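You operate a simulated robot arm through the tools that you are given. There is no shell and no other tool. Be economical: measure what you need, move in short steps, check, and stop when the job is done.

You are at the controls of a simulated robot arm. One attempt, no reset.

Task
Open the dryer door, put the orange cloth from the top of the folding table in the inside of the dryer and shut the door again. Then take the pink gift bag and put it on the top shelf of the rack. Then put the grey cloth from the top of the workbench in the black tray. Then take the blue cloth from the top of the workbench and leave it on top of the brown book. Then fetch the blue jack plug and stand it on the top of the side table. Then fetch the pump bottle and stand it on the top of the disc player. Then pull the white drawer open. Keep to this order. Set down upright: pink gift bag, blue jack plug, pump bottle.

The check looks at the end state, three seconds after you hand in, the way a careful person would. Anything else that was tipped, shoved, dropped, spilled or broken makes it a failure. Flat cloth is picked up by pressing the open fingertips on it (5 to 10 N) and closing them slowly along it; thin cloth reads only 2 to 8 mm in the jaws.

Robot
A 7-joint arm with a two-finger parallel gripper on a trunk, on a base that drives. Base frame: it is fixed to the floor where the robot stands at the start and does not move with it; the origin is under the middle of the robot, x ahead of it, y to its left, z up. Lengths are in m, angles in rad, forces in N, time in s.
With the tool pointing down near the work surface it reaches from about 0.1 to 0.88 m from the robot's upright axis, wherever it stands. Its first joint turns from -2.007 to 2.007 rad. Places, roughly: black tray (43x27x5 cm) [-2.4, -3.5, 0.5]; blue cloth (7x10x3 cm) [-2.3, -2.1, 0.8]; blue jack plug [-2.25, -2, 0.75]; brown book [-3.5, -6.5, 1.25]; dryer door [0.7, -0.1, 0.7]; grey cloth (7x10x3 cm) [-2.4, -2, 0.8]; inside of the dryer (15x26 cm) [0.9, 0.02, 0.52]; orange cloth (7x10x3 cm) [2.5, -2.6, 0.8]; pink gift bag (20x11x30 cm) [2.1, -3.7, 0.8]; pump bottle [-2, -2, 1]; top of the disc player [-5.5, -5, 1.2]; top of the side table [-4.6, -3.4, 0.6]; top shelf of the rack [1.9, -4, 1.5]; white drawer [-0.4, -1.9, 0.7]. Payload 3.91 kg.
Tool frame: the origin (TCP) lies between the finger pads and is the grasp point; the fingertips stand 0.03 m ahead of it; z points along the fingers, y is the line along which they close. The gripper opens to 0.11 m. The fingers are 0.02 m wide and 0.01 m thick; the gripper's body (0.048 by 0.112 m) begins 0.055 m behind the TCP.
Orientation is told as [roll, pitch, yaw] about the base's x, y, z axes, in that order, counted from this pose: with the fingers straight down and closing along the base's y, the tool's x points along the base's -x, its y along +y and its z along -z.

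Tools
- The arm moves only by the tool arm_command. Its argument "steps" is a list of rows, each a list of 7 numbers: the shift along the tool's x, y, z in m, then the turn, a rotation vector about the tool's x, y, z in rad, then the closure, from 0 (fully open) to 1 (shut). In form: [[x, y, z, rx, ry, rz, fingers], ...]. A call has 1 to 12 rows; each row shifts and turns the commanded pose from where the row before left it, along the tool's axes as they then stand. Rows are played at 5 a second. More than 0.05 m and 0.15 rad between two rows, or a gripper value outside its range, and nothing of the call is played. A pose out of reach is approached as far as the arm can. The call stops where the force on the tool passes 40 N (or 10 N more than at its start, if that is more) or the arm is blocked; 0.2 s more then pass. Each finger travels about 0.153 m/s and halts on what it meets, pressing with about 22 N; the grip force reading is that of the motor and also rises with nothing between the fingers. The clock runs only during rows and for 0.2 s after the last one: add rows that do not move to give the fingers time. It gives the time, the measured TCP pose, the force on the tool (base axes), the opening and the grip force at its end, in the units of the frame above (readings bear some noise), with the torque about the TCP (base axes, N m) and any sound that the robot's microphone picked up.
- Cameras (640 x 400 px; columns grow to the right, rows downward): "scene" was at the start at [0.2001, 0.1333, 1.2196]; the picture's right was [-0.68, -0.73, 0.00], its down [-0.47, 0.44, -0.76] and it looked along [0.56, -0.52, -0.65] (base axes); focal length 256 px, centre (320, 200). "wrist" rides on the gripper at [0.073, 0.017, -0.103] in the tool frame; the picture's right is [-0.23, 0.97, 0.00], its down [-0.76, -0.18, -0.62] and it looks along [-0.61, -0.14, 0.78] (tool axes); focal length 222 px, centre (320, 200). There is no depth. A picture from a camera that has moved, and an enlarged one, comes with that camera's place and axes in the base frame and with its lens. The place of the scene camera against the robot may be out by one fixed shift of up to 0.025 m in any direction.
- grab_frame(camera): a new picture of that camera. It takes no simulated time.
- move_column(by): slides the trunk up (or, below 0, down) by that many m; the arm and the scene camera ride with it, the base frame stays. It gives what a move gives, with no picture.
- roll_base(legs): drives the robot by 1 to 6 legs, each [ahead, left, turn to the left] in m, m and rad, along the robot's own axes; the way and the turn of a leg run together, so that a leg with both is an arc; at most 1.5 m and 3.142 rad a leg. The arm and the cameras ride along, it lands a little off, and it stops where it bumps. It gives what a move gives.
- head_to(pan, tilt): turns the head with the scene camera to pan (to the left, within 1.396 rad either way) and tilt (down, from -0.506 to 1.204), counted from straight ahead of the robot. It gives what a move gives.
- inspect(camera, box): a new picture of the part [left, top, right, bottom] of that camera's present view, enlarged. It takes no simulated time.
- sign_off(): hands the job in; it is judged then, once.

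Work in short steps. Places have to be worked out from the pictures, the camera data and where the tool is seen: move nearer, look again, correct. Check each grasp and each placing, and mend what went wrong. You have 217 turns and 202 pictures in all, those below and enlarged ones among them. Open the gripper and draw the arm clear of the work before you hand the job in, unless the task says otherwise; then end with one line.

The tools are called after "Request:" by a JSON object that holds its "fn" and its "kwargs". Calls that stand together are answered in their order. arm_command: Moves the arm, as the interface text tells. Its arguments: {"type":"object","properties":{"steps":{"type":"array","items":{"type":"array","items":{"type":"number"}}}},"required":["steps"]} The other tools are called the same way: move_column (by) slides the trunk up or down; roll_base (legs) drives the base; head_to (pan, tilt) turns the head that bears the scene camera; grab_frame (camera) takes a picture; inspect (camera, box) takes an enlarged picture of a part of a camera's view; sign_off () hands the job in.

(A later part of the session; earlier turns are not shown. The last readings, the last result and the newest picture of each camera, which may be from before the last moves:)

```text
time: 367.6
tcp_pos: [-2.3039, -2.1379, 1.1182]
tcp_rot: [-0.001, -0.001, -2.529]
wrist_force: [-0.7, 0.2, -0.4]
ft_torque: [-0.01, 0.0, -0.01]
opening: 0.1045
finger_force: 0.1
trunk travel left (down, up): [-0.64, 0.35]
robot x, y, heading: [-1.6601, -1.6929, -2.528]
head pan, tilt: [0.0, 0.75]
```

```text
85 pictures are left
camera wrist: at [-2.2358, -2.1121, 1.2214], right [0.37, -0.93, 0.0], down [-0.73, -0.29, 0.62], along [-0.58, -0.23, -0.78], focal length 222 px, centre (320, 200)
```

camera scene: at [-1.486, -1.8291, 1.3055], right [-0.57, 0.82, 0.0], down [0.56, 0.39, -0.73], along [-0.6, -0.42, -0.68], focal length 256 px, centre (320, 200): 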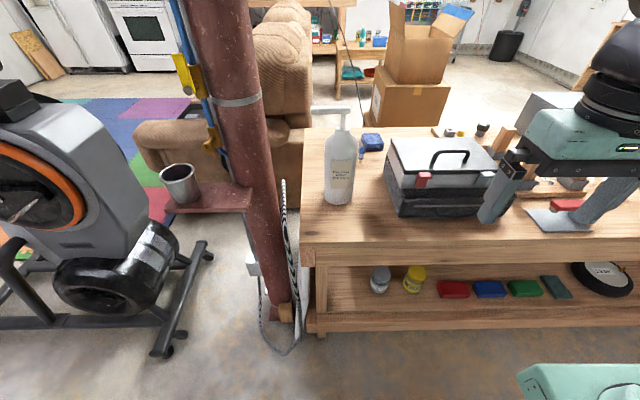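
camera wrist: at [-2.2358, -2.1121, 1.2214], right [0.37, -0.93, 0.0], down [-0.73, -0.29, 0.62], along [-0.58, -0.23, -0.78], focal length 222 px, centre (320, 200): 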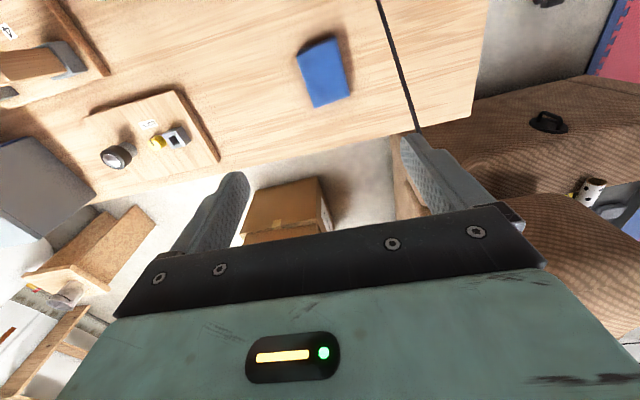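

Blue cloth centre (−2.295, −2.144), rotated ~0.15 rad relative to the tool. Rotate and descend near it.

Request:
{"fn": "arm_command", "kwargs": {"steps": [[0.004, 0, 0, 0, 0, -0.145, 0.05], [0, 0, 0.05, 0, 0, 0, 0.05], [0, 0, 0.05, 0, 0, 0, 0.05], [0, 0, 0.05, 0, 0, 0, 0.05], [0, 0, 0.05, 0, 0, 0, 0.05], [0, 0, 0.05, 0, 0, 0, 0.05], [0, 0, 0.02, 0, 0, 0, 0.05], [0, 0, 0, 0, 0, 0, 0.05]]}}

Request:
{"fn": "grab_frame", "kwargs": {"camera": "wrist"}}

Request:
{"fn": "inspect", "kwargs": {"camera": "scene", "box": [300, 120, 460, 240]}}

```text
time: 369.4
tcp_pos: [-2.3022, -2.136, 0.8474]
tcp_rot: [-0.002, 0.001, -2.389]
wrist_force: [0.3, 0.0, -0.7]
ft_torque: [0.01, -0.04, -0.03]
opening: 0.1046
finger_force: 0.1
trunk travel left (down, up): [-0.64, 0.35]
robot x, y, heading: [-1.6602, -1.6862, -2.532]
head pan, tilt: [0.0, 0.75]
```

```text
84 pictures are left
camera wrist: at [-2.2382, -2.0995, 0.9513], right [0.5, -0.87, 0.0], down [-0.68, -0.39, 0.62], along [-0.54, -0.31, -0.78], focal length 222 px, centre (320, 200)
```

wrist: 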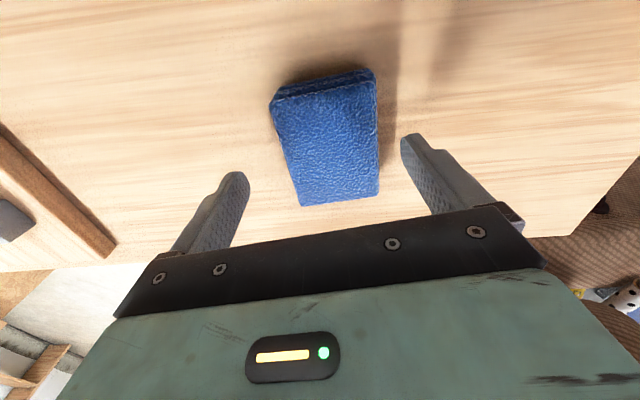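

```text
3.33 times, centred on (380, 180) of scene
camera zoom: at [-1.7336, -2.0021, 1.3054], right [-0.57, 0.82, 0.0], down [0.56, 0.39, -0.73], along [-0.6, -0.42, -0.68], focal length 852 px, centre (120, 267)
```

zoom: 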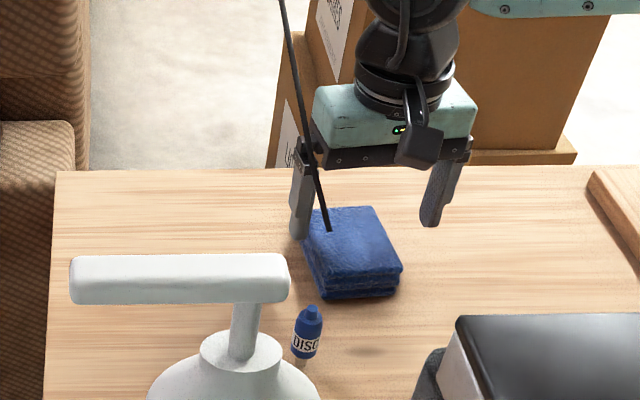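

Well aligned. Descend to just above the bench and close.

Request:
{"fn": "arm_command", "kwargs": {"steps": [[0.004, 0.002, 0.02, 0, 0, 0, 0.05], [0, 0, 0.0145, 0, 0, 0, 0.05], [0, 0, 0, 0, 0, 0, 0.15], [0, 0, 0, 0, 0, 0, 0.3], [0, 0, 0, 0, 0, 0, 0.45], [0, 0, 0, 0, 0, 0, 0.7], [0, 0, 0, 0, 0, 0, 1], [0, 0, 0, 0, 0, 0, 1], [0, 0, 0, 0, 0, 0, 1]]}}

Request:
{"fn": "grab_frame", "kwargs": {"camera": "wrist"}}

```text
time: 371.4
tcp_pos: [-2.2974, -2.135, 0.814]
tcp_rot: [-0.002, 0.0, -2.388]
wrist_force: [-0.5, -0.3, 0.3]
ft_torque: [0.0, -0.02, 0.01]
opening: 0.0674
finger_force: 21.8
trunk travel left (down, up): [-0.64, 0.35]
robot x, y, heading: [-1.6639, -1.6909, -2.535]
head pan, tilt: [0.0, 0.75]
```

```text
82 pictures are left
camera wrist: at [-2.2341, -2.0985, 0.9172], right [0.5, -0.87, 0.0], down [-0.68, -0.39, 0.62], along [-0.54, -0.31, -0.78], focal length 222 px, centre (320, 200)
```

wrist: 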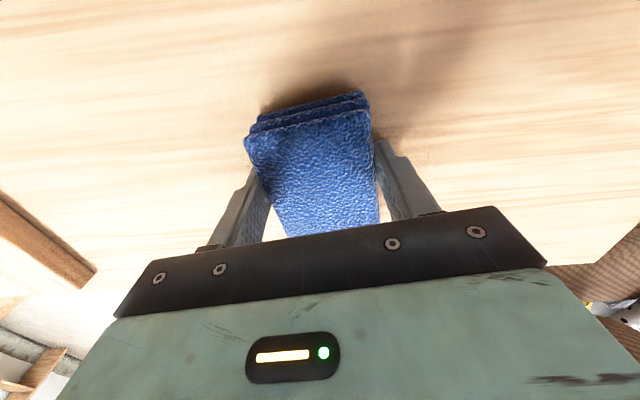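

Blue cloth held (67 mm). Lift straight up and withdraw.

Request:
{"fn": "arm_command", "kwargs": {"steps": [[0, 0, -0.04, 0, 0, 0, 1], [0, 0, -0.05, 0, 0, 0, 1], [0, 0, -0.05, 0, 0, 0, 1], [0, 0, -0.05, 0, 0, 0, 1], [0, 0, -0.05, 0, 0, 0, 1], [0, 0, -0.05, 0, 0, 0, 1], [0.04, -0.02, 0, 0, 0, 0, 1], [0.05, 0, 0, 0, 0, 0, 1], [0.05, 0, 0, 0, 0, 0, 1], [0.05, 0, 0, 0, 0, 0, 1], [0.05, 0, 0, 0, 0, 0, 1], [0.05, 0, 0, 0, 0, 0, 1]]}}

Request:
{"fn": "grab_frame", "kwargs": {"camera": "scene"}}

```text
time: 374.0
tcp_pos: [-2.0992, -1.9219, 1.1017]
tcp_rot: [-0.002, 0.001, -2.387]
wrist_force: [0.3, -0.7, 0.0]
ft_torque: [0.01, -0.06, -0.02]
opening: 0.0673
finger_force: 22.1
trunk travel left (down, up): [-0.64, 0.35]
robot x, y, heading: [-1.6614, -1.6942, -2.534]
head pan, tilt: [0.0, 0.75]
```

```text
81 pictures are left
camera scene: at [-1.7337, -2.0024, 1.3054], right [-0.57, 0.82, 0.0], down [0.56, 0.39, -0.73], along [-0.6, -0.42, -0.68], focal length 256 px, centre (320, 200)
```

scene: 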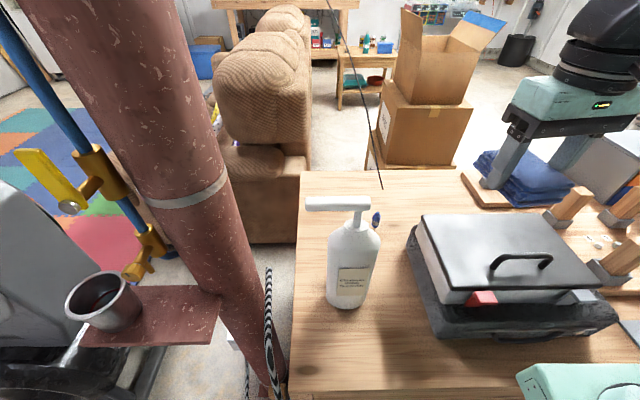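

Both bench cloths done here. Now drive the long way to the stove with the book stack: corridor, then straight across the mats.

Request:
{"fn": "roll_base", "kwargs": {"legs": [[-0.34, 0, 0], [0, 1.45, 0], [0, 1.4, 0]]}}

Request:
{"fn": "head_to", "kwargs": {"pan": 0.0, "tilt": 0.3}}

Request:
{"fn": "grab_frame", "kwargs": {"camera": "scene"}}

```text
time: 389.5
tcp_pos: [-0.1888, -4.042, 1.1026]
tcp_rot: [-0.002, 0.0, -2.384]
wrist_force: [0.1, -0.2, 0.0]
ft_torque: [0.01, 0.0, -0.04]
opening: 0.0672
finger_force: 21.9
trunk travel left (down, up): [-0.64, 0.35]
robot x, y, heading: [0.2449, -3.8099, -2.529]
head pan, tilt: [0.0, 0.75]
```

```text
time: 390.4
tcp_pos: [-0.1889, -4.0419, 1.1034]
tcp_rot: [-0.001, 0.003, -2.384]
wrist_force: [-0.1, 0.6, -1.5]
ft_torque: [-0.02, 0.0, 0.03]
opening: 0.0671
finger_force: 22.2
trunk travel left (down, up): [-0.64, 0.35]
robot x, y, heading: [0.2472, -3.813, -2.526]
head pan, tilt: [0.0, 0.3]
```

```text
80 pictures are left
camera scene: at [0.169, -4.1274, 1.3457], right [-0.57, 0.82, 0.0], down [0.24, 0.17, -0.95], along [-0.78, -0.55, -0.3], focal length 256 px, centre (320, 200)
```

scene: 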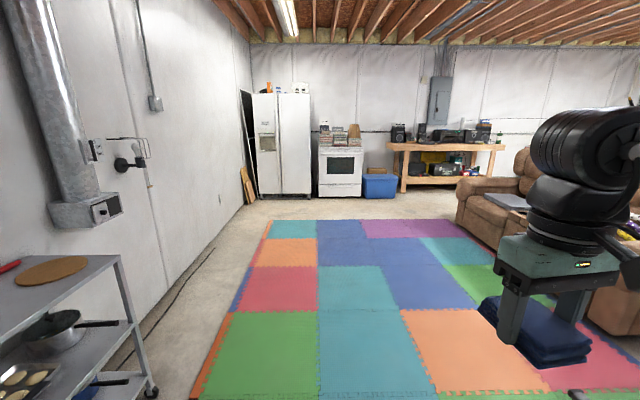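

Stove straight ahead over the mats. Drive ahead 2.8 m.

Request:
{"fn": "roll_base", "kwargs": {"legs": [[1.4, 0.05, 0], [1.4, 0.05, 0]]}}

Request:
{"fn": "head_to", "kwargs": {"pan": 0.15, "tilt": 0.2}}

Request:
{"fn": "grab_frame", "kwargs": {"camera": "scene"}}

```text
time: 403.9
tcp_pos: [-2.4163, -5.7186, 1.1032]
tcp_rot: [-0.002, 0.0, -2.393]
wrist_force: [-0.2, -0.9, 0.1]
ft_torque: [0.0, 0.01, -0.02]
opening: 0.0672
finger_force: 22.0
trunk travel left (down, up): [-0.64, 0.35]
robot x, y, heading: [-1.9817, -5.4907, -2.534]
head pan, tilt: [0.0, 0.3]
```

```text
time: 404.6
tcp_pos: [-2.4162, -5.7186, 1.1022]
tcp_rot: [-0.002, 0.0, -2.394]
wrist_force: [-0.4, 0.2, -0.6]
ft_torque: [0.0, 0.02, 0.0]
opening: 0.0675
finger_force: 22.5
trunk travel left (down, up): [-0.64, 0.35]
robot x, y, heading: [-1.9761, -5.4883, -2.54]
head pan, tilt: [0.15, 0.201]
```

```text
79 pictures are left
camera scene: at [-2.0504, -5.8165, 1.3551], right [-0.68, 0.73, 0.0], down [0.15, 0.14, -0.98], along [-0.71, -0.67, -0.2], focal length 256 px, centre (320, 200)
```

scene: 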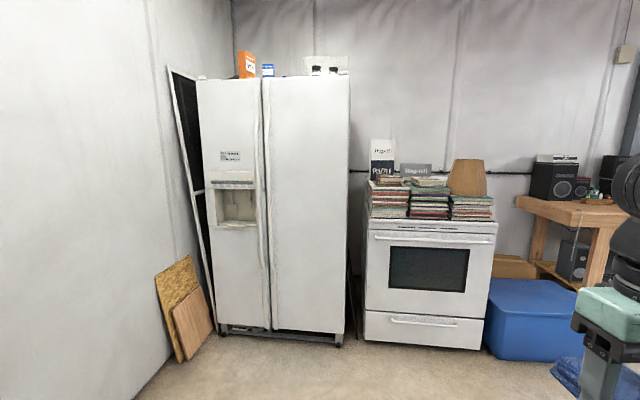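

Request:
{"fn": "inspect", "kwargs": {"camera": "scene", "box": [350, 130, 510, 240]}}

```text
3.64 times, centred on (430, 185) of scene
camera zoom: at [-2.0504, -5.8165, 1.3551], right [-0.68, 0.73, 0.0], down [0.15, 0.14, -0.98], along [-0.71, -0.67, -0.2], focal length 929 px, centre (-80, 254)
```

zoom: 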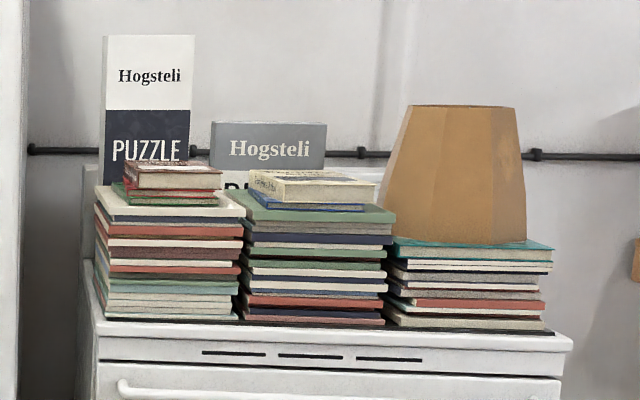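

Raise the trunk for a top view of the stacks.

Request:
{"fn": "move_column", "kwargs": {"by": 0.34}}

Request:
{"fn": "roll_base", "kwargs": {"legs": [[0.35, 0, 0]]}}

Request:
{"fn": "head_to", "kwargs": {"pan": 0.15, "tilt": 0.5}}

Request:
{"fn": "grab_frame", "kwargs": {"camera": "scene"}}

Request:
{"fn": "inspect", "kwargs": {"camera": "scene", "box": [310, 60, 530, 200]}}

```text
time: 408.0
tcp_pos: [-2.4166, -5.7173, 1.4433]
tcp_rot: [-0.003, 0.002, -2.392]
wrist_force: [0.0, -0.4, -0.7]
ft_torque: [0.04, -0.03, 0.01]
opening: 0.0673
finger_force: 22.2
trunk travel left (down, up): [-0.98, 0.01]
robot x, y, heading: [-1.9786, -5.487, -2.541]
head pan, tilt: [0.15, 0.201]
```

```text
time: 410.2
tcp_pos: [-2.7059, -5.917, 1.4418]
tcp_rot: [-0.003, 0.0, -2.39]
wrist_force: [-0.5, 1.3, -1.0]
ft_torque: [-0.02, 0.01, -0.01]
opening: 0.0676
finger_force: 22.1
trunk travel left (down, up): [-0.98, 0.01]
robot x, y, heading: [-2.2661, -5.6863, -2.532]
head pan, tilt: [0.15, 0.201]
```

```text
time: 411.0
tcp_pos: [-2.7054, -5.9166, 1.4434]
tcp_rot: [-0.001, 0.0, -2.39]
wrist_force: [0.2, 0.6, -0.9]
ft_torque: [0.01, 0.03, -0.02]
opening: 0.0671
finger_force: 22.6
trunk travel left (down, up): [-0.98, 0.01]
robot x, y, heading: [-2.2657, -5.6881, -2.535]
head pan, tilt: [0.15, 0.499]
```

```text
77 pictures are left
camera scene: at [-2.3375, -6.0146, 1.6675], right [-0.69, 0.73, 0.0], down [0.35, 0.33, -0.88], along [-0.64, -0.6, -0.48], focal length 256 px, centre (320, 200)
```

scene: 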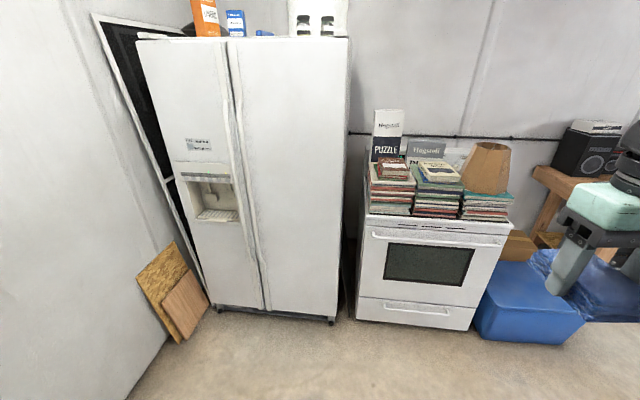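

```text
2.86 times, centred on (420, 130) of scene
camera zoom: at [-2.3375, -6.0146, 1.6675], right [-0.69, 0.73, 0.0], down [0.35, 0.33, -0.88], along [-0.64, -0.6, -0.48], focal length 730 px, centre (34, 400)
```

zoom: 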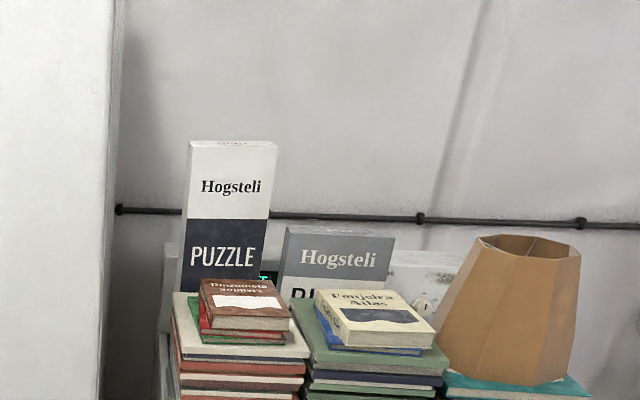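

Brown book (top of the left stack) ≈ centre (−3.54, −6.607), top z≈1.18, ~13.5×20 cm, aligned with the room. Drive 0.8 m ahead and rotate the hand to match.

Request:
{"fn": "roll_base", "kwargs": {"legs": [[0.78, 0, 0]]}}

Request:
{"fn": "arm_command", "kwargs": {"steps": [[0, 0.03, 0, 0, 0, 0.12, 1], [-0.045, 0.015, 0, 0, 0, 0, 1], [-0.045, 0.015, 0, 0, 0, 0, 1], [0, 0, 0, 0, 0, 0, 1]]}}

Request:
{"fn": "grab_frame", "kwargs": {"camera": "wrist"}}

Request:
{"fn": "grab_frame", "kwargs": {"camera": "scene"}}

```text
time: 415.2
tcp_pos: [-3.3424, -6.3661, 1.4418]
tcp_rot: [-0.002, -0.001, -2.384]
wrist_force: [0.3, -0.1, -0.2]
ft_torque: [0.0, -0.02, 0.01]
opening: 0.0674
finger_force: 21.7
trunk travel left (down, up): [-0.98, 0.01]
robot x, y, heading: [-2.9097, -6.1369, -2.532]
head pan, tilt: [0.15, 0.499]
```

```text
time: 416.2
tcp_pos: [-3.3763, -6.4673, 1.4423]
tcp_rot: [-0.003, 0.0, -2.501]
wrist_force: [0.0, -0.9, 0.3]
ft_torque: [0.05, 0.0, -0.04]
opening: 0.0675
finger_force: 22.2
trunk travel left (down, up): [-0.98, 0.01]
robot x, y, heading: [-2.9073, -6.1381, -2.532]
head pan, tilt: [0.15, 0.499]
```

```text
75 pictures are left
camera wrist: at [-3.3087, -6.4386, 1.5456], right [0.4, -0.92, 0.0], down [-0.72, -0.31, 0.62], along [-0.57, -0.25, -0.78], focal length 222 px, centre (320, 200)
```

wrist: 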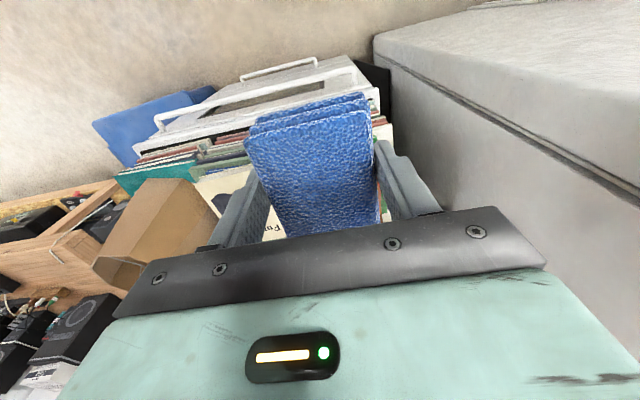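

```text
74 pictures are left
camera scene: at [-2.9742, -6.4612, 1.6673], right [-0.69, 0.72, 0.0], down [0.35, 0.33, -0.88], along [-0.63, -0.61, -0.48], focal length 256 px, centre (320, 200)
```

scene: 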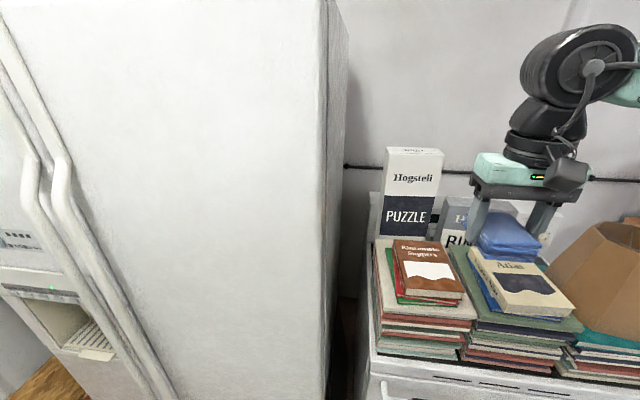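

Book centre re-measured (−3.533, −6.610). Move above it and lower part way.

Request:
{"fn": "arm_command", "kwargs": {"steps": [[-0.0426, 0.0036, 0, 0, 0, 0, 1], [-0.0426, 0.0036, 0, 0, 0, 0, 1], [-0.0426, 0.0036, 0, 0, 0, 0, 1], [-0.0426, 0.0036, 0, 0, 0, 0, 1], [-0.0426, 0.0036, 0, 0, 0, 0, 1], [0, 0, 0.05, 0, 0, 0, 1], [0, 0, 0.05, 0, 0, 0, 1], [0, 0, 0.05, 0, 0, 0, 1], [0, 0, 0.03, 0, 0, 0, 1], [0, 0, 0, 0, 0, 0, 1]]}}

Request:
{"fn": "inspect", "kwargs": {"camera": "scene", "box": [350, 130, 560, 330]}}

```text
time: 418.4
tcp_pos: [-3.5374, -6.6083, 1.2632]
tcp_rot: [0.0, 0.0, -2.502]
wrist_force: [0.0, 0.6, -0.4]
ft_torque: [0.04, 0.0, 0.0]
opening: 0.0673
finger_force: 22.7
trunk travel left (down, up): [-0.98, 0.01]
robot x, y, heading: [-2.9066, -6.135, -2.531]
head pan, tilt: [0.15, 0.499]
```

```text
2.00 times, centred on (455, 230) of scene
camera zoom: at [-2.9742, -6.461, 1.6674], right [-0.69, 0.72, 0.0], down [0.35, 0.33, -0.88], along [-0.63, -0.61, -0.48], focal length 511 px, centre (50, 140)
```

zoom: 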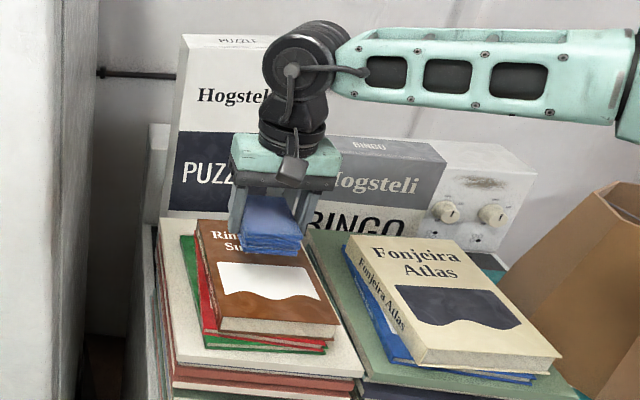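

Good. Lower gently onto the book.

Request:
{"fn": "arm_command", "kwargs": {"steps": [[0.01, 0.003, 0.02, 0, 0, 0, 1], [0, 0, 0.01, 0, 0, 0, 1], [0, 0, 0.006, 0, 0, 0, 1], [0, 0, 0.005, 0, 0, 0, 1], [0, 0, 0, 0, 0, 0, 1]]}}

Request:
{"fn": "inspect", "kwargs": {"camera": "scene", "box": [350, 130, 560, 330]}}

```text
time: 419.6
tcp_pos: [-3.5259, -6.6043, 1.222]
tcp_rot: [-0.002, 0.0, -2.503]
wrist_force: [-0.7, -0.2, -0.4]
ft_torque: [-0.01, 0.01, 0.01]
opening: 0.0674
finger_force: 22.7
trunk travel left (down, up): [-0.98, 0.01]
robot x, y, heading: [-2.9085, -6.1344, -2.523]
head pan, tilt: [0.15, 0.499]
```

```text
2.00 times, centred on (455, 230) of scene
camera zoom: at [-2.9741, -6.4609, 1.6674], right [-0.69, 0.72, 0.0], down [0.35, 0.33, -0.88], along [-0.63, -0.61, -0.48], focal length 511 px, centre (50, 140)
```

zoom: 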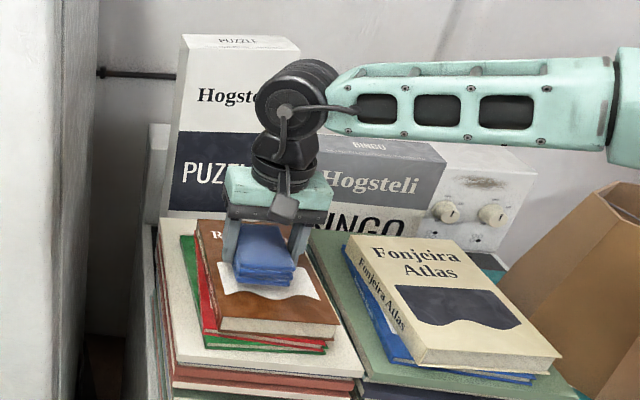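

Request:
{"fn": "arm_command", "kwargs": {"steps": [[0, 0, 0.004, 0, 0, 0, 1], [0, 0, 0.004, 0, 0, 0, 1], [0, 0, 0.004, 0, 0, 0, 1], [0, 0, 0, 0, 0, 0, 1]]}}

```text
time: 420.6
tcp_pos: [-3.5266, -6.6032, 1.2092]
tcp_rot: [-0.004, -0.001, -2.503]
wrist_force: [0.1, 0.4, -0.1]
ft_torque: [0.0, -0.01, 0.0]
opening: 0.0675
finger_force: 22.1
trunk travel left (down, up): [-0.98, 0.01]
robot x, y, heading: [-2.9041, -6.1356, -2.534]
head pan, tilt: [0.15, 0.499]
```

Request:
{"fn": "arm_command", "kwargs": {"steps": [[0, 0, 0.004, 0, 0, 0, 1], [0, 0, 0.004, 0, 0, 0, 1], [0, 0, 0.004, 0, 0, 0, 1], [0, 0, 0, 0, 0, 0, 1]]}}

Request:
{"fn": "inspect", "kwargs": {"camera": "scene", "box": [400, 200, 520, 310]}}

```text
time: 421.6
tcp_pos: [-3.5266, -6.604, 1.1977]
tcp_rot: [-0.003, -0.001, -2.502]
wrist_force: [-0.2, 0.2, 4.7]
ft_torque: [-0.15, 0.12, 0.02]
opening: 0.0673
finger_force: 22.1
trunk travel left (down, up): [-0.98, 0.01]
robot x, y, heading: [-2.9056, -6.138, -2.531]
head pan, tilt: [0.15, 0.499]
```

```text
3.64 times, centred on (460, 255) of scene
camera zoom: at [-2.9739, -6.4607, 1.6675], right [-0.69, 0.72, 0.0], down [0.35, 0.33, -0.88], along [-0.63, -0.61, -0.48], focal length 929 px, centre (-189, 0)
```

zoom: 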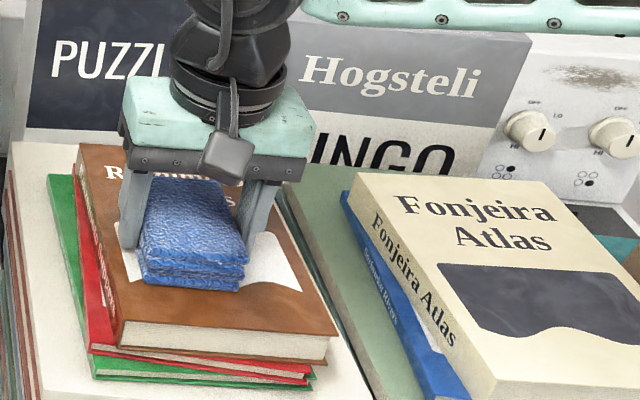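

Contact (4.7 N). Release and lift.

Request:
{"fn": "arm_command", "kwargs": {"steps": [[0, 0, -0.001, 0, 0, 0, 0.33], [0, 0, 0, 0, 0, 0, 0.25], [0, 0, 0, 0, 0, 0, 0.2], [0, 0, -0.02, 0, 0, 0, 0.15], [0, 0, -0.05, 0, 0, 0, 0.15], [0, 0, -0.05, 0, 0, 0, 0.15], [0, 0, -0.05, 0, 0, 0, 0.15], [0, 0, -0.05, 0, 0, 0, 0.15], [0.05, 0, 0, 0, 0, 0, 0.15], [0.05, 0, 0, 0, 0, 0, 0.15], [0.05, 0, 0, 0, 0, 0, 0.15], [0, 0, 0, 0, 0, 0, 0]]}}

Request:
{"fn": "inspect", "kwargs": {"camera": "scene", "box": [350, 130, 560, 330]}}

```text
time: 424.2
tcp_pos: [-3.4064, -6.5145, 1.4195]
tcp_rot: [-0.002, -0.001, -2.502]
wrist_force: [-0.5, 0.3, 0.6]
ft_torque: [-0.02, 0.02, 0.0]
opening: 0.11
finger_force: 0.0
trunk travel left (down, up): [-0.98, 0.01]
robot x, y, heading: [-2.9046, -6.1361, -2.529]
head pan, tilt: [0.15, 0.499]
```

```text
2.00 times, centred on (455, 230) of scene
camera zoom: at [-2.9739, -6.4607, 1.6675], right [-0.69, 0.72, 0.0], down [0.35, 0.33, -0.88], along [-0.63, -0.61, -0.48], focal length 511 px, centre (50, 140)
```

zoom: 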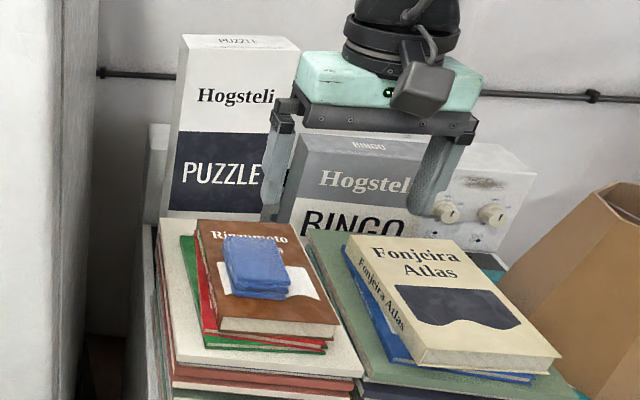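

Blue cloth rests on the brown book. Back off and survey the disc player and side table destinations on the way.

Request:
{"fn": "roll_base", "kwargs": {"legs": [[-0.6, 0, 0]]}}

Request:
{"fn": "head_to", "kwargs": {"pan": -0.85, "tilt": 0.3}}

Request:
{"fn": "grab_frame", "kwargs": {"camera": "scene"}}

```text
time: 427.6
tcp_pos: [-2.9163, -6.1719, 1.4193]
tcp_rot: [-0.002, -0.001, -2.5]
wrist_force: [-0.1, 0.5, -0.9]
ft_torque: [0.04, -0.02, -0.02]
opening: 0.1102
finger_force: 0.0
trunk travel left (down, up): [-0.98, 0.01]
robot x, y, heading: [-2.4156, -5.7904, -2.524]
head pan, tilt: [0.15, 0.499]
```

```text
time: 428.9
tcp_pos: [-2.915, -6.1721, 1.4186]
tcp_rot: [-0.002, -0.001, -2.498]
wrist_force: [0.3, -0.5, 0.2]
ft_torque: [-0.01, 0.02, -0.02]
opening: 0.11
finger_force: 0.1
trunk travel left (down, up): [-0.98, 0.01]
robot x, y, heading: [-2.4129, -5.7895, -2.522]
head pan, tilt: [-0.85, 0.3]
```

```text
69 pictures are left
camera scene: at [-2.509, -6.0307, 1.6858], right [0.23, 0.97, 0.0], down [0.29, -0.07, -0.96], along [-0.93, 0.22, -0.3], focal length 256 px, centre (320, 200)
```

scene: 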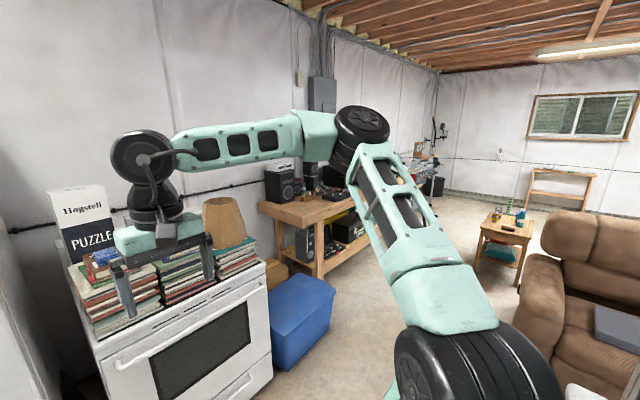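

Request:
{"fn": "inspect", "kwargs": {"camera": "scene", "box": [450, 190, 570, 300]}}

Request:
{"fn": "inspect", "kwargs": {"camera": "scene", "box": [240, 140, 460, 260]}}

```text
3.64 times, centred on (510, 245) of scene
camera zoom: at [-2.509, -6.0307, 1.6858], right [0.23, 0.97, 0.0], down [0.29, -0.07, -0.96], along [-0.93, 0.22, -0.3], focal length 929 px, centre (-371, 36)
```

zoom: 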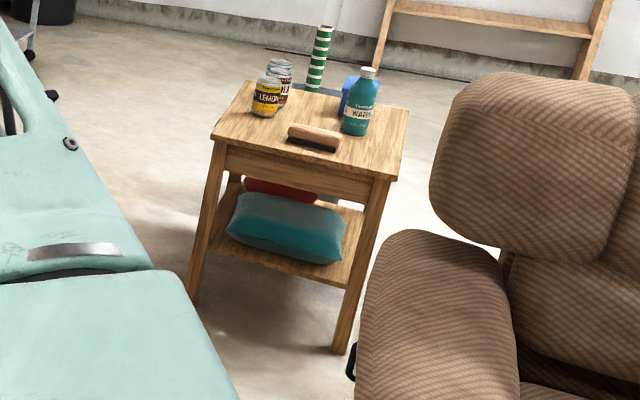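

```text
2.91 times, centred on (350, 200) of scene
camera zoom: at [-2.509, -6.0307, 1.6858], right [0.23, 0.97, 0.0], down [0.29, -0.07, -0.96], along [-0.93, 0.22, -0.3], focal length 744 px, centre (233, 200)
```

zoom: 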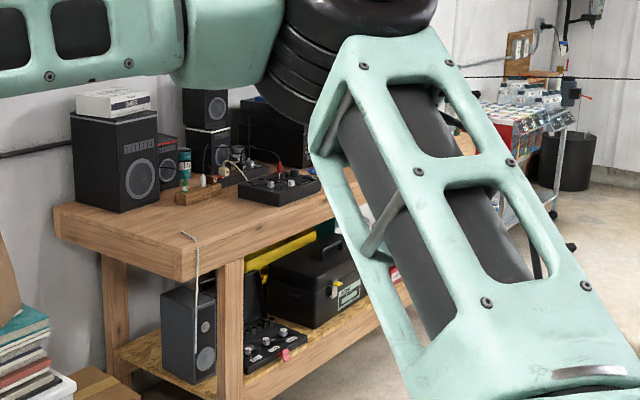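

Side table's front half is free for the plug. Return to the workbench along the same path.

Request:
{"fn": "arm_command", "kwargs": {"steps": [[0.05, 0, 0, 0, 0, 0, 0], [0.05, 0, 0, 0, 0, 0, 0], [0.03, 0, 0, 0, 0, 0, 0], [0, 0, 0, 0, 0, 0, 0]]}}

Request:
{"fn": "roll_base", "kwargs": {"legs": [[-1.45, 0, -0.01], [-1.45, 0, 0], [-0.36, -0.15, 0]]}}

Request:
{"fn": "move_column", "kwargs": {"by": -0.25}}

```text
time: 429.9
tcp_pos: [-2.8095, -6.0923, 1.4199]
tcp_rot: [-0.002, 0.0, -2.501]
wrist_force: [0.1, -0.2, -0.3]
ft_torque: [-0.05, 0.01, -0.01]
opening: 0.1102
finger_force: 0.1
trunk travel left (down, up): [-0.98, 0.01]
robot x, y, heading: [-2.4179, -5.7838, -2.526]
head pan, tilt: [-0.85, 0.3]
```

```text
time: 436.1
tcp_pos: [-1.8067, -5.3124, 1.4206]
tcp_rot: [-0.002, -0.003, -2.603]
wrist_force: [-0.5, -0.2, 0.7]
ft_torque: [-0.01, -0.02, 0.0]
opening: 0.1099
finger_force: 0.0
trunk travel left (down, up): [-0.98, 0.01]
robot x, y, heading: [-1.3905, -5.0518, -2.622]
head pan, tilt: [-0.85, 0.3]
stopped in leg 1: the robot was blocked; the commanded pose is now the measured one
```

```text
time: 438.7
tcp_pos: [-1.8064, -5.3111, 1.1706]
tcp_rot: [-0.002, -0.002, -2.6]
wrist_force: [-0.7, -0.2, -0.8]
ft_torque: [-0.01, 0.02, -0.02]
opening: 0.1101
finger_force: 0.2
trunk travel left (down, up): [-0.73, 0.26]
robot x, y, heading: [-1.3888, -5.0504, -2.623]
head pan, tilt: [-0.85, 0.3]
```

Blocked; something touches on the left rear. Move slightly forward and look left.

Request:
{"fn": "roll_base", "kwargs": {"legs": [[0.08, 0, 0]]}}

Request:
{"fn": "head_to", "kwargs": {"pan": 1.39, "tilt": 0.75}}

Request:
{"fn": "grab_frame", "kwargs": {"camera": "scene"}}

Request:
{"fn": "head_to", "kwargs": {"pan": -1.39, "tilt": 0.6}}

Request:
{"fn": "grab_frame", "kwargs": {"camera": "scene"}}

```text
time: 439.8
tcp_pos: [-1.8757, -5.3505, 1.171]
tcp_rot: [-0.002, -0.002, -2.602]
wrist_force: [0.1, 0.5, 0.7]
ft_torque: [0.01, -0.01, -0.01]
opening: 0.1098
finger_force: 0.1
trunk travel left (down, up): [-0.73, 0.26]
robot x, y, heading: [-1.4584, -5.091, -2.626]
head pan, tilt: [-0.85, 0.3]
```

```text
time: 441.8
tcp_pos: [-1.8745, -5.3507, 1.1708]
tcp_rot: [0.0, -0.004, -2.601]
wrist_force: [0.0, 0.1, 0.0]
ft_torque: [-0.02, 0.03, -0.03]
opening: 0.1101
finger_force: 0.0
trunk travel left (down, up): [-0.73, 0.26]
robot x, y, heading: [-1.4588, -5.0865, -2.626]
head pan, tilt: [1.389, 0.75]
```

```text
66 pictures are left
camera scene: at [-1.4571, -5.4304, 1.3955], right [-0.94, -0.33, 0.0], down [-0.22, 0.64, -0.73], along [0.24, -0.69, -0.68], focal length 256 px, centre (320, 200)
```

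scene: 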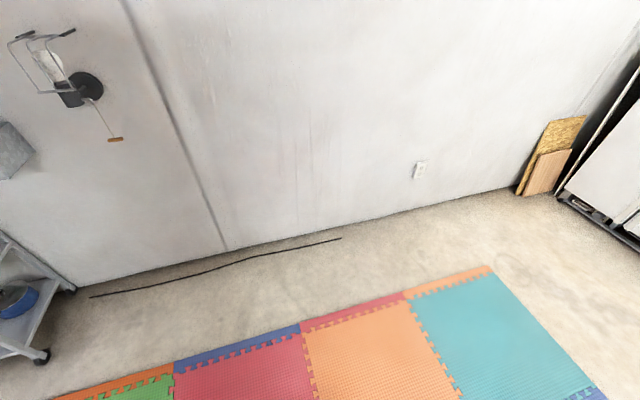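

```text
time: 444.3
tcp_pos: [-1.8745, -5.3512, 1.1706]
tcp_rot: [-0.002, -0.002, -2.602]
wrist_force: [0.5, 0.7, 0.9]
ft_torque: [-0.01, 0.01, -0.03]
opening: 0.1102
finger_force: 0.0
trunk travel left (down, up): [-0.73, 0.26]
robot x, y, heading: [-1.4566, -5.0871, -2.625]
head pan, tilt: [-1.389, 0.6]
```

```text
65 pictures are left
camera scene: at [-1.5411, -5.2844, 1.4083], right [0.77, 0.64, 0.0], down [0.36, -0.43, -0.83], along [-0.53, 0.63, -0.56], focal length 256 px, centre (320, 200)
```

scene: 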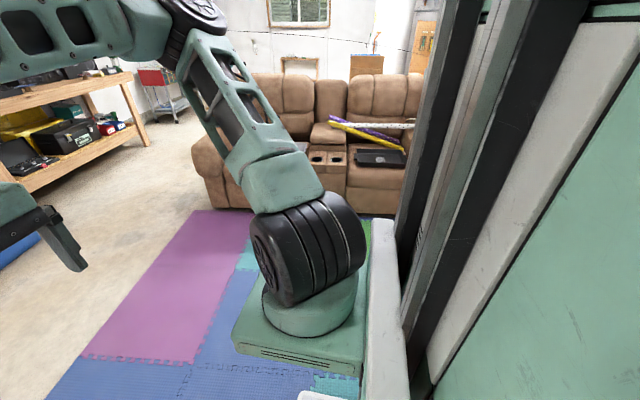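

Nothing visible nearby except bare mats. I re-align the heading and try again in short legs, slightly further from the bike.

Request:
{"fn": "roll_base", "kwargs": {"legs": [[0, 0, 0.085], [-0.3, 0, 0]]}}

Request:
{"fn": "roll_base", "kwargs": {"legs": [[-0.4, 0, 0]]}}

```text
time: 446.3
tcp_pos: [-1.8222, -5.2811, 1.1718]
tcp_rot: [-0.002, -0.009, -2.606]
wrist_force: [-0.2, -0.8, -0.1]
ft_torque: [0.0, 0.02, -0.01]
opening: 0.1101
finger_force: 0.1
trunk travel left (down, up): [-0.73, 0.26]
robot x, y, heading: [-1.4055, -5.0236, -2.631]
head pan, tilt: [-1.389, 0.6]
stopped in leg 2: the robot was blocked; the commanded pose is now the measured one
```

```text
time: 447.6
tcp_pos: [-1.8216, -5.2099, 1.1729]
tcp_rot: [-0.001, -0.007, -2.726]
wrist_force: [-0.4, -0.3, -0.3]
ft_torque: [-0.01, -0.02, -0.06]
opening: 0.1101
finger_force: 0.1
trunk travel left (down, up): [-0.73, 0.26]
robot x, y, heading: [-1.3788, -5.0069, -2.751]
head pan, tilt: [-1.389, 0.6]
stopped in leg 1: the robot was blocked; the commanded pose is now the measured one
```

Blocked again from the left rear, out of view. Move ahead a little and look steeply down to the left.

Request:
{"fn": "roll_base", "kwargs": {"legs": [[0.35, 0, 0]]}}

Request:
{"fn": "head_to", "kwargs": {"pan": 1.39, "tilt": 1.1}}

Request:
{"fn": "grab_frame", "kwargs": {"camera": "scene"}}

```text
time: 449.9
tcp_pos: [-2.1449, -5.3419, 1.1726]
tcp_rot: [-0.003, -0.008, -2.726]
wrist_force: [-0.7, 0.1, 0.2]
ft_torque: [-0.02, -0.01, 0.03]
opening: 0.1099
finger_force: 0.2
trunk travel left (down, up): [-0.73, 0.26]
robot x, y, heading: [-1.7002, -5.1361, -2.752]
head pan, tilt: [-1.389, 0.6]
```

```text
time: 452.4
tcp_pos: [-2.1439, -5.3422, 1.1717]
tcp_rot: [-0.002, -0.009, -2.725]
wrist_force: [-0.6, -0.1, -0.1]
ft_torque: [0.01, -0.03, 0.01]
opening: 0.1102
finger_force: 0.0
trunk travel left (down, up): [-0.73, 0.26]
robot x, y, heading: [-1.7003, -5.1336, -2.751]
head pan, tilt: [1.389, 1.1]
```

```text
64 pictures are left
camera scene: at [-1.7457, -5.4553, 1.3697], right [-0.98, -0.21, 0.0], down [-0.18, 0.87, -0.45], along [0.09, -0.44, -0.89], focal length 256 px, centre (320, 200)
```

scene: 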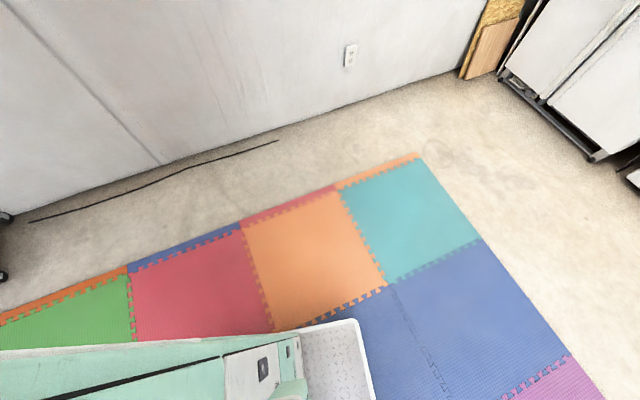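

I can't see the rear; turn the robot in place to look at the area behind.

Request:
{"fn": "roll_base", "kwargs": {"legs": [[0.15, 0, 0], [0, 0, -1.4]]}}

Request:
{"fn": "head_to", "kwargs": {"pan": -1.39, "tilt": 0.6}}

Request:
{"fn": "grab_frame", "kwargs": {"camera": "scene"}}

```text
time: 457.2
tcp_pos: [-2.1175, -4.7914, 1.1716]
tcp_rot: [-0.002, -0.008, 2.156]
wrist_force: [-0.7, -0.5, -0.3]
ft_torque: [-0.03, 0.0, 0.0]
opening: 0.1101
finger_force: 0.0
trunk travel left (down, up): [-0.73, 0.26]
robot x, y, heading: [-1.8374, -5.1944, 2.132]
head pan, tilt: [1.389, 1.1]
```

```text
time: 459.6
tcp_pos: [-2.1179, -4.7908, 1.1716]
tcp_rot: [-0.002, -0.01, 2.155]
wrist_force: [0.2, -0.5, -0.4]
ft_torque: [0.02, -0.02, -0.02]
opening: 0.1102
finger_force: 0.0
trunk travel left (down, up): [-0.73, 0.26]
robot x, y, heading: [-1.84, -5.1945, 2.126]
head pan, tilt: [-1.389, 0.6]
```

```text
63 pictures are left
camera scene: at [-2.0271, -5.1353, 1.4083], right [0.68, -0.74, 0.0], down [-0.42, -0.38, -0.82], along [0.61, 0.56, -0.57], focal length 256 px, centre (320, 200)
```

scene: 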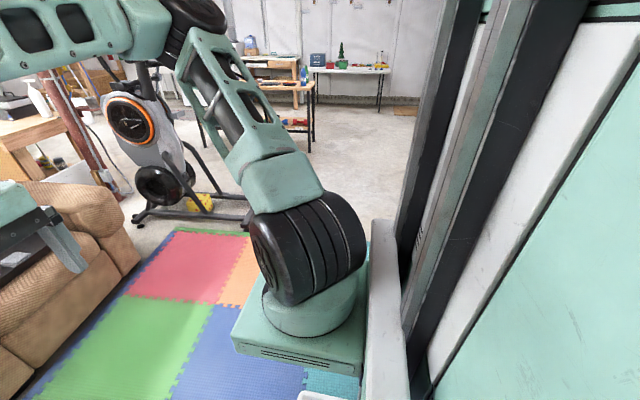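

The view east is clear. In this orientation I can strafe right along the mats, as I did before from the sofa.

Request:
{"fn": "roll_base", "kwargs": {"legs": [[0, 0, 0.045], [0.1, -1.2, 0]]}}

Request:
{"fn": "roll_base", "kwargs": {"legs": [[0.07, -1.25, 0]]}}

```text
time: 466.2
tcp_pos: [-1.1978, -4.0355, 1.1721]
tcp_rot: [-0.001, -0.007, 2.2]
wrist_force: [-0.3, 1.2, -0.5]
ft_torque: [0.01, -0.02, -0.02]
opening: 0.1099
finger_force: 0.0
trunk travel left (down, up): [-0.73, 0.26]
robot x, y, heading: [-0.9026, -4.4245, 2.177]
head pan, tilt: [-1.389, 0.6]
```

```text
time: 472.5
tcp_pos: [-0.1823, -3.261, 1.1722]
tcp_rot: [-0.003, -0.01, 2.179]
wrist_force: [0.7, -0.2, 0.6]
ft_torque: [0.01, 0.0, -0.01]
opening: 0.1098
finger_force: 0.2
trunk travel left (down, up): [-0.73, 0.26]
robot x, y, heading: [0.1039, -3.6548, 2.158]
head pan, tilt: [-1.389, 0.6]
```

Now turn to the bench heading and go up the corridor.

Request:
{"fn": "roll_base", "kwargs": {"legs": [[0, 0, 1.585], [0.02, -1.3, 0], [0, -1.3, 0]]}}

Request:
{"fn": "head_to", "kwargs": {"pan": 0.0, "tilt": 0.75}}

Request:
{"fn": "grab_frame", "kwargs": {"camera": "scene"}}

```text
time: 489.0
tcp_pos: [-1.757, -1.8048, 1.1723]
tcp_rot: [-0.001, -0.008, -2.532]
wrist_force: [0.1, 0.3, -0.1]
ft_torque: [0.0, -0.02, 0.04]
opening: 0.1101
finger_force: 0.0
trunk travel left (down, up): [-0.73, 0.26]
robot x, y, heading: [-1.3643, -1.5152, -2.555]
head pan, tilt: [-1.389, 0.6]
```

```text
time: 490.6
tcp_pos: [-1.7574, -1.8067, 1.1713]
tcp_rot: [-0.002, -0.009, -2.532]
wrist_force: [-0.7, -0.2, 0.3]
ft_torque: [0.0, 0.0, 0.02]
opening: 0.1101
finger_force: 0.0
trunk travel left (down, up): [-0.73, 0.26]
robot x, y, heading: [-1.3616, -1.5148, -2.556]
head pan, tilt: [0.0, 0.75]
```

```text
62 pictures are left
camera scene: at [-1.4407, -1.826, 1.3954], right [-0.55, 0.83, 0.0], down [0.57, 0.38, -0.73], along [-0.61, -0.4, -0.68], focal length 256 px, centre (320, 200)
```

scene: 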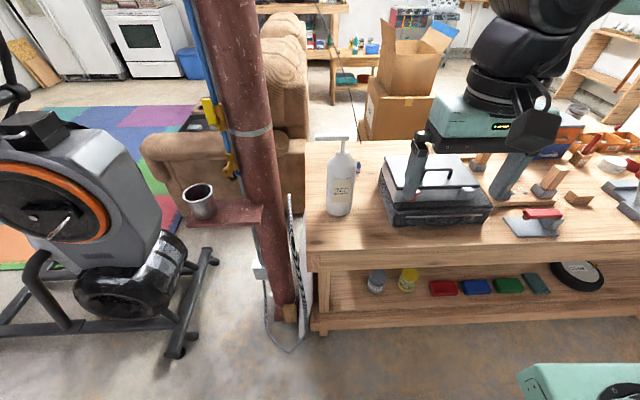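

Request:
{"fn": "inspect", "kwargs": {"camera": "scene", "box": [330, 130, 390, 180]}}

```text
8.00 times, centred on (360, 155) of scene
camera zoom: at [-1.4407, -1.826, 1.3954], right [-0.55, 0.83, 0.0], down [0.57, 0.38, -0.73], along [-0.61, -0.4, -0.68], focal length 2045 px, centre (0, 560)
```

zoom: 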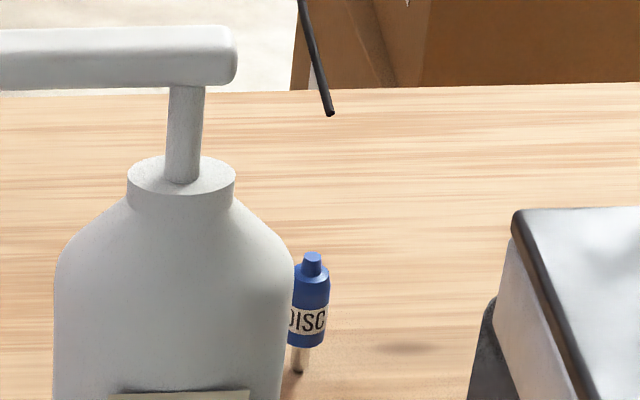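

The plug stands free at ≈ (−2.191, −2.142), Ø2 cm, top z≈0.845; the loose cable end hangs at z 0.94 just above it. So I'll reach it with the hand leaning 45° from the right (behind the case), away from cable and bottle. First turn the hand.

Request:
{"fn": "arm_command", "kwargs": {"steps": [[0, -0.045, -0.02, 0, 0, 0, 0], [0, -0.045, -0.02, 0, 0, 0, 0], [0, -0.04, -0.02, 0, 0, 0, 0], [0, 0, 0, 0, 0, -0.15, 0], [0, 0, 0, 0, 0, -0.15, 0], [0, 0, 0, 0, 0, -0.15, 0], [0, 0, 0, 0, 0, -0.15, 0], [0, 0, 0, 0, 0, -0.15, 0], [0, 0, 0, 0, 0, -0.15, 0], [0, 0, 0, 0, 0, -0.15, 0], [0, 0, 0, 0, 0, -0.15, 0], [0, 0, 0, 0, 0, -0.15, 0]]}}

Request:
{"fn": "arm_command", "kwargs": {"steps": [[0, 0, 0, 0, 0, -0.15, 0], [0, 0, 0, 0, 0, -0.05, 0], [0, 0, 0, 0, -0.15, 0, 0], [0, 0, 0, 0, -0.15, 0, 0], [0, 0, 0, 0, -0.15, 0, 0], [0, 0, 0, 0, -0.15, 0, 0], [0, 0, 0, 0, -0.15, 0, 0], [0, 0, 0, 0, 0, 0, 0]]}}

```text
time: 493.2
tcp_pos: [-1.8313, -1.698, 1.2322]
tcp_rot: [-0.011, 0.0, -1.181]
wrist_force: [0.0, 0.9, 0.5]
ft_torque: [-0.01, 0.03, -0.02]
opening: 0.1101
finger_force: 0.1
trunk travel left (down, up): [-0.73, 0.26]
robot x, y, heading: [-1.361, -1.5178, -2.561]
head pan, tilt: [0.0, 0.75]
```

```text
time: 495.0
tcp_pos: [-1.7637, -1.7467, 1.2022]
tcp_rot: [-0.008, -0.748, -0.981]
wrist_force: [0.3, 0.0, 0.7]
ft_torque: [-0.01, -0.01, 0.0]
opening: 0.1101
finger_force: 0.1
out of reach, approached as far as the arm can: row 1, 2, 5, 6, 7
trunk travel left (down, up): [-0.73, 0.26]
robot x, y, heading: [-1.3583, -1.5141, -2.557]
head pan, tilt: [0.0, 0.75]
```

Hand is turned and leaning. Drive 0.33 m ahead, then move the hand behind the case at height.

Request:
{"fn": "roll_base", "kwargs": {"legs": [[0.33, 0, 0.015]]}}

Request:
{"fn": "arm_command", "kwargs": {"steps": [[0.002, -0.0416, -0.0017, 0, 0, 0, 0], [0.002, -0.0416, -0.0017, 0, 0, 0, 0], [0.002, -0.0416, -0.0017, 0, 0, 0, 0], [0.002, -0.0416, -0.0017, 0, 0, 0, 0], [0.002, -0.0416, -0.0017, 0, 0, 0, 0], [0.002, -0.0416, -0.0017, 0, 0, 0, 0], [0, 0, 0, 0, 0, 0, 0]]}}

Request:
{"fn": "grab_frame", "kwargs": {"camera": "scene"}}

Request:
{"fn": "grab_frame", "kwargs": {"camera": "wrist"}}

```text
time: 497.1
tcp_pos: [-2.037, -1.9354, 1.2032]
tcp_rot: [-0.008, -0.747, -0.969]
wrist_force: [0.4, 0.0, -0.5]
ft_torque: [0.02, 0.01, 0.03]
opening: 0.1097
finger_force: 0.0
trunk travel left (down, up): [-0.73, 0.26]
robot x, y, heading: [-1.6402, -1.7015, -2.55]
head pan, tilt: [0.0, 0.75]
```

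```text
time: 498.8
tcp_pos: [-2.0706, -2.0652, 1.2143]
tcp_rot: [-0.005, -0.745, -0.98]
wrist_force: [0.2, 0.1, -0.1]
ft_torque: [-0.01, 0.0, -0.04]
opening: 0.11
finger_force: 0.2
out of reach, approached as far as the arm can: row 1, 2, 3, 4, 5, 6
trunk travel left (down, up): [-0.73, 0.26]
robot x, y, heading: [-1.636, -1.7045, -2.55]
head pan, tilt: [0.0, 0.75]
```

```text
60 pictures are left
camera scene: at [-1.713, -2.0116, 1.3954], right [-0.56, 0.83, 0.0], down [0.56, 0.38, -0.73], along [-0.61, -0.41, -0.68], focal length 256 px, centre (320, 200)
```

scene: 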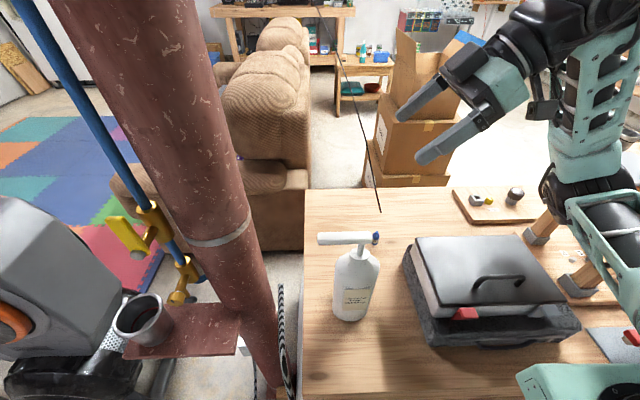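

```text
59 pictures are left
camera wrist: at [-2.1246, -1.9548, 1.2412], right [0.9, 0.4, 0.15], down [-0.07, -0.21, 0.97], along [0.42, -0.89, -0.16], focal length 222 px, centre (320, 200)
```

wrist: 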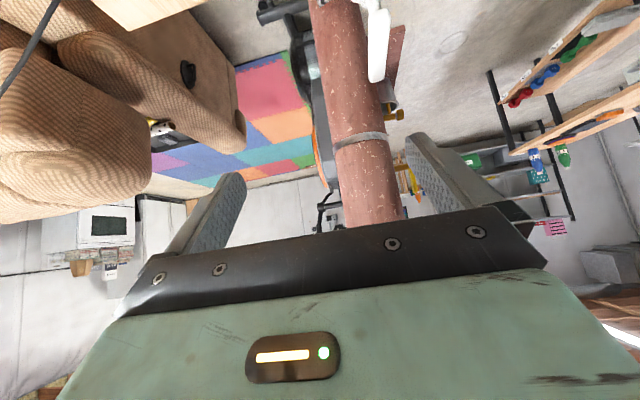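

This orientation is at the arm's limit here. I'll swing the arm to the right, then turn the base left, so the same hand pose becomes easy. First back off a little and swing the arm.

Request:
{"fn": "roll_base", "kwargs": {"legs": [[-0.13, 0, 0]]}}

Request:
{"fn": "arm_command", "kwargs": {"steps": [[0, 0, 0, 0.0952, 0, 0.1026, 0], [0, 0, 0, 0.0952, 0, 0.1026, 0], [0, 0, 0, 0.0952, 0, 0.1026, 0], [0, 0, 0, 0.0952, 0, 0.1026, 0], [0, 0, 0, 0.0952, 0, 0.1026, 0], [0.0302, -0.0157, -0.028, 0, 0, 0, 0], [0.0302, -0.0157, -0.028, 0, 0, 0, 0], [0.0302, -0.0157, -0.028, 0, 0, 0, 0], [0.0302, -0.0157, -0.028, 0, 0, 0, 0], [0.0302, -0.0157, -0.028, 0, 0, 0, 0], [0.0302, -0.0157, -0.028, 0, 0, 0, 0], [0, 0, 0, 0, 0, 0, 0]]}}

```text
time: 500.0
tcp_pos: [-1.9614, -1.9927, 1.2152]
tcp_rot: [-0.004, -0.746, -0.976]
wrist_force: [-0.1, -0.2, -0.1]
ft_torque: [-0.01, -0.01, -0.02]
opening: 0.11
finger_force: 0.0
trunk travel left (down, up): [-0.73, 0.26]
robot x, y, heading: [-1.5301, -1.6289, -2.541]
head pan, tilt: [0.0, 0.75]
```

```text
time: 502.6
tcp_pos: [-2.0277, -1.7354, 1.2155]
tcp_rot: [-0.005, -0.748, -1.679]
wrist_force: [0.1, -0.3, -1.1]
ft_torque: [-0.03, 0.01, -0.01]
opening: 0.1102
finger_force: 0.0
trunk travel left (down, up): [-0.73, 0.26]
robot x, y, heading: [-1.5268, -1.6274, -2.547]
head pan, tilt: [0.0, 0.75]
```

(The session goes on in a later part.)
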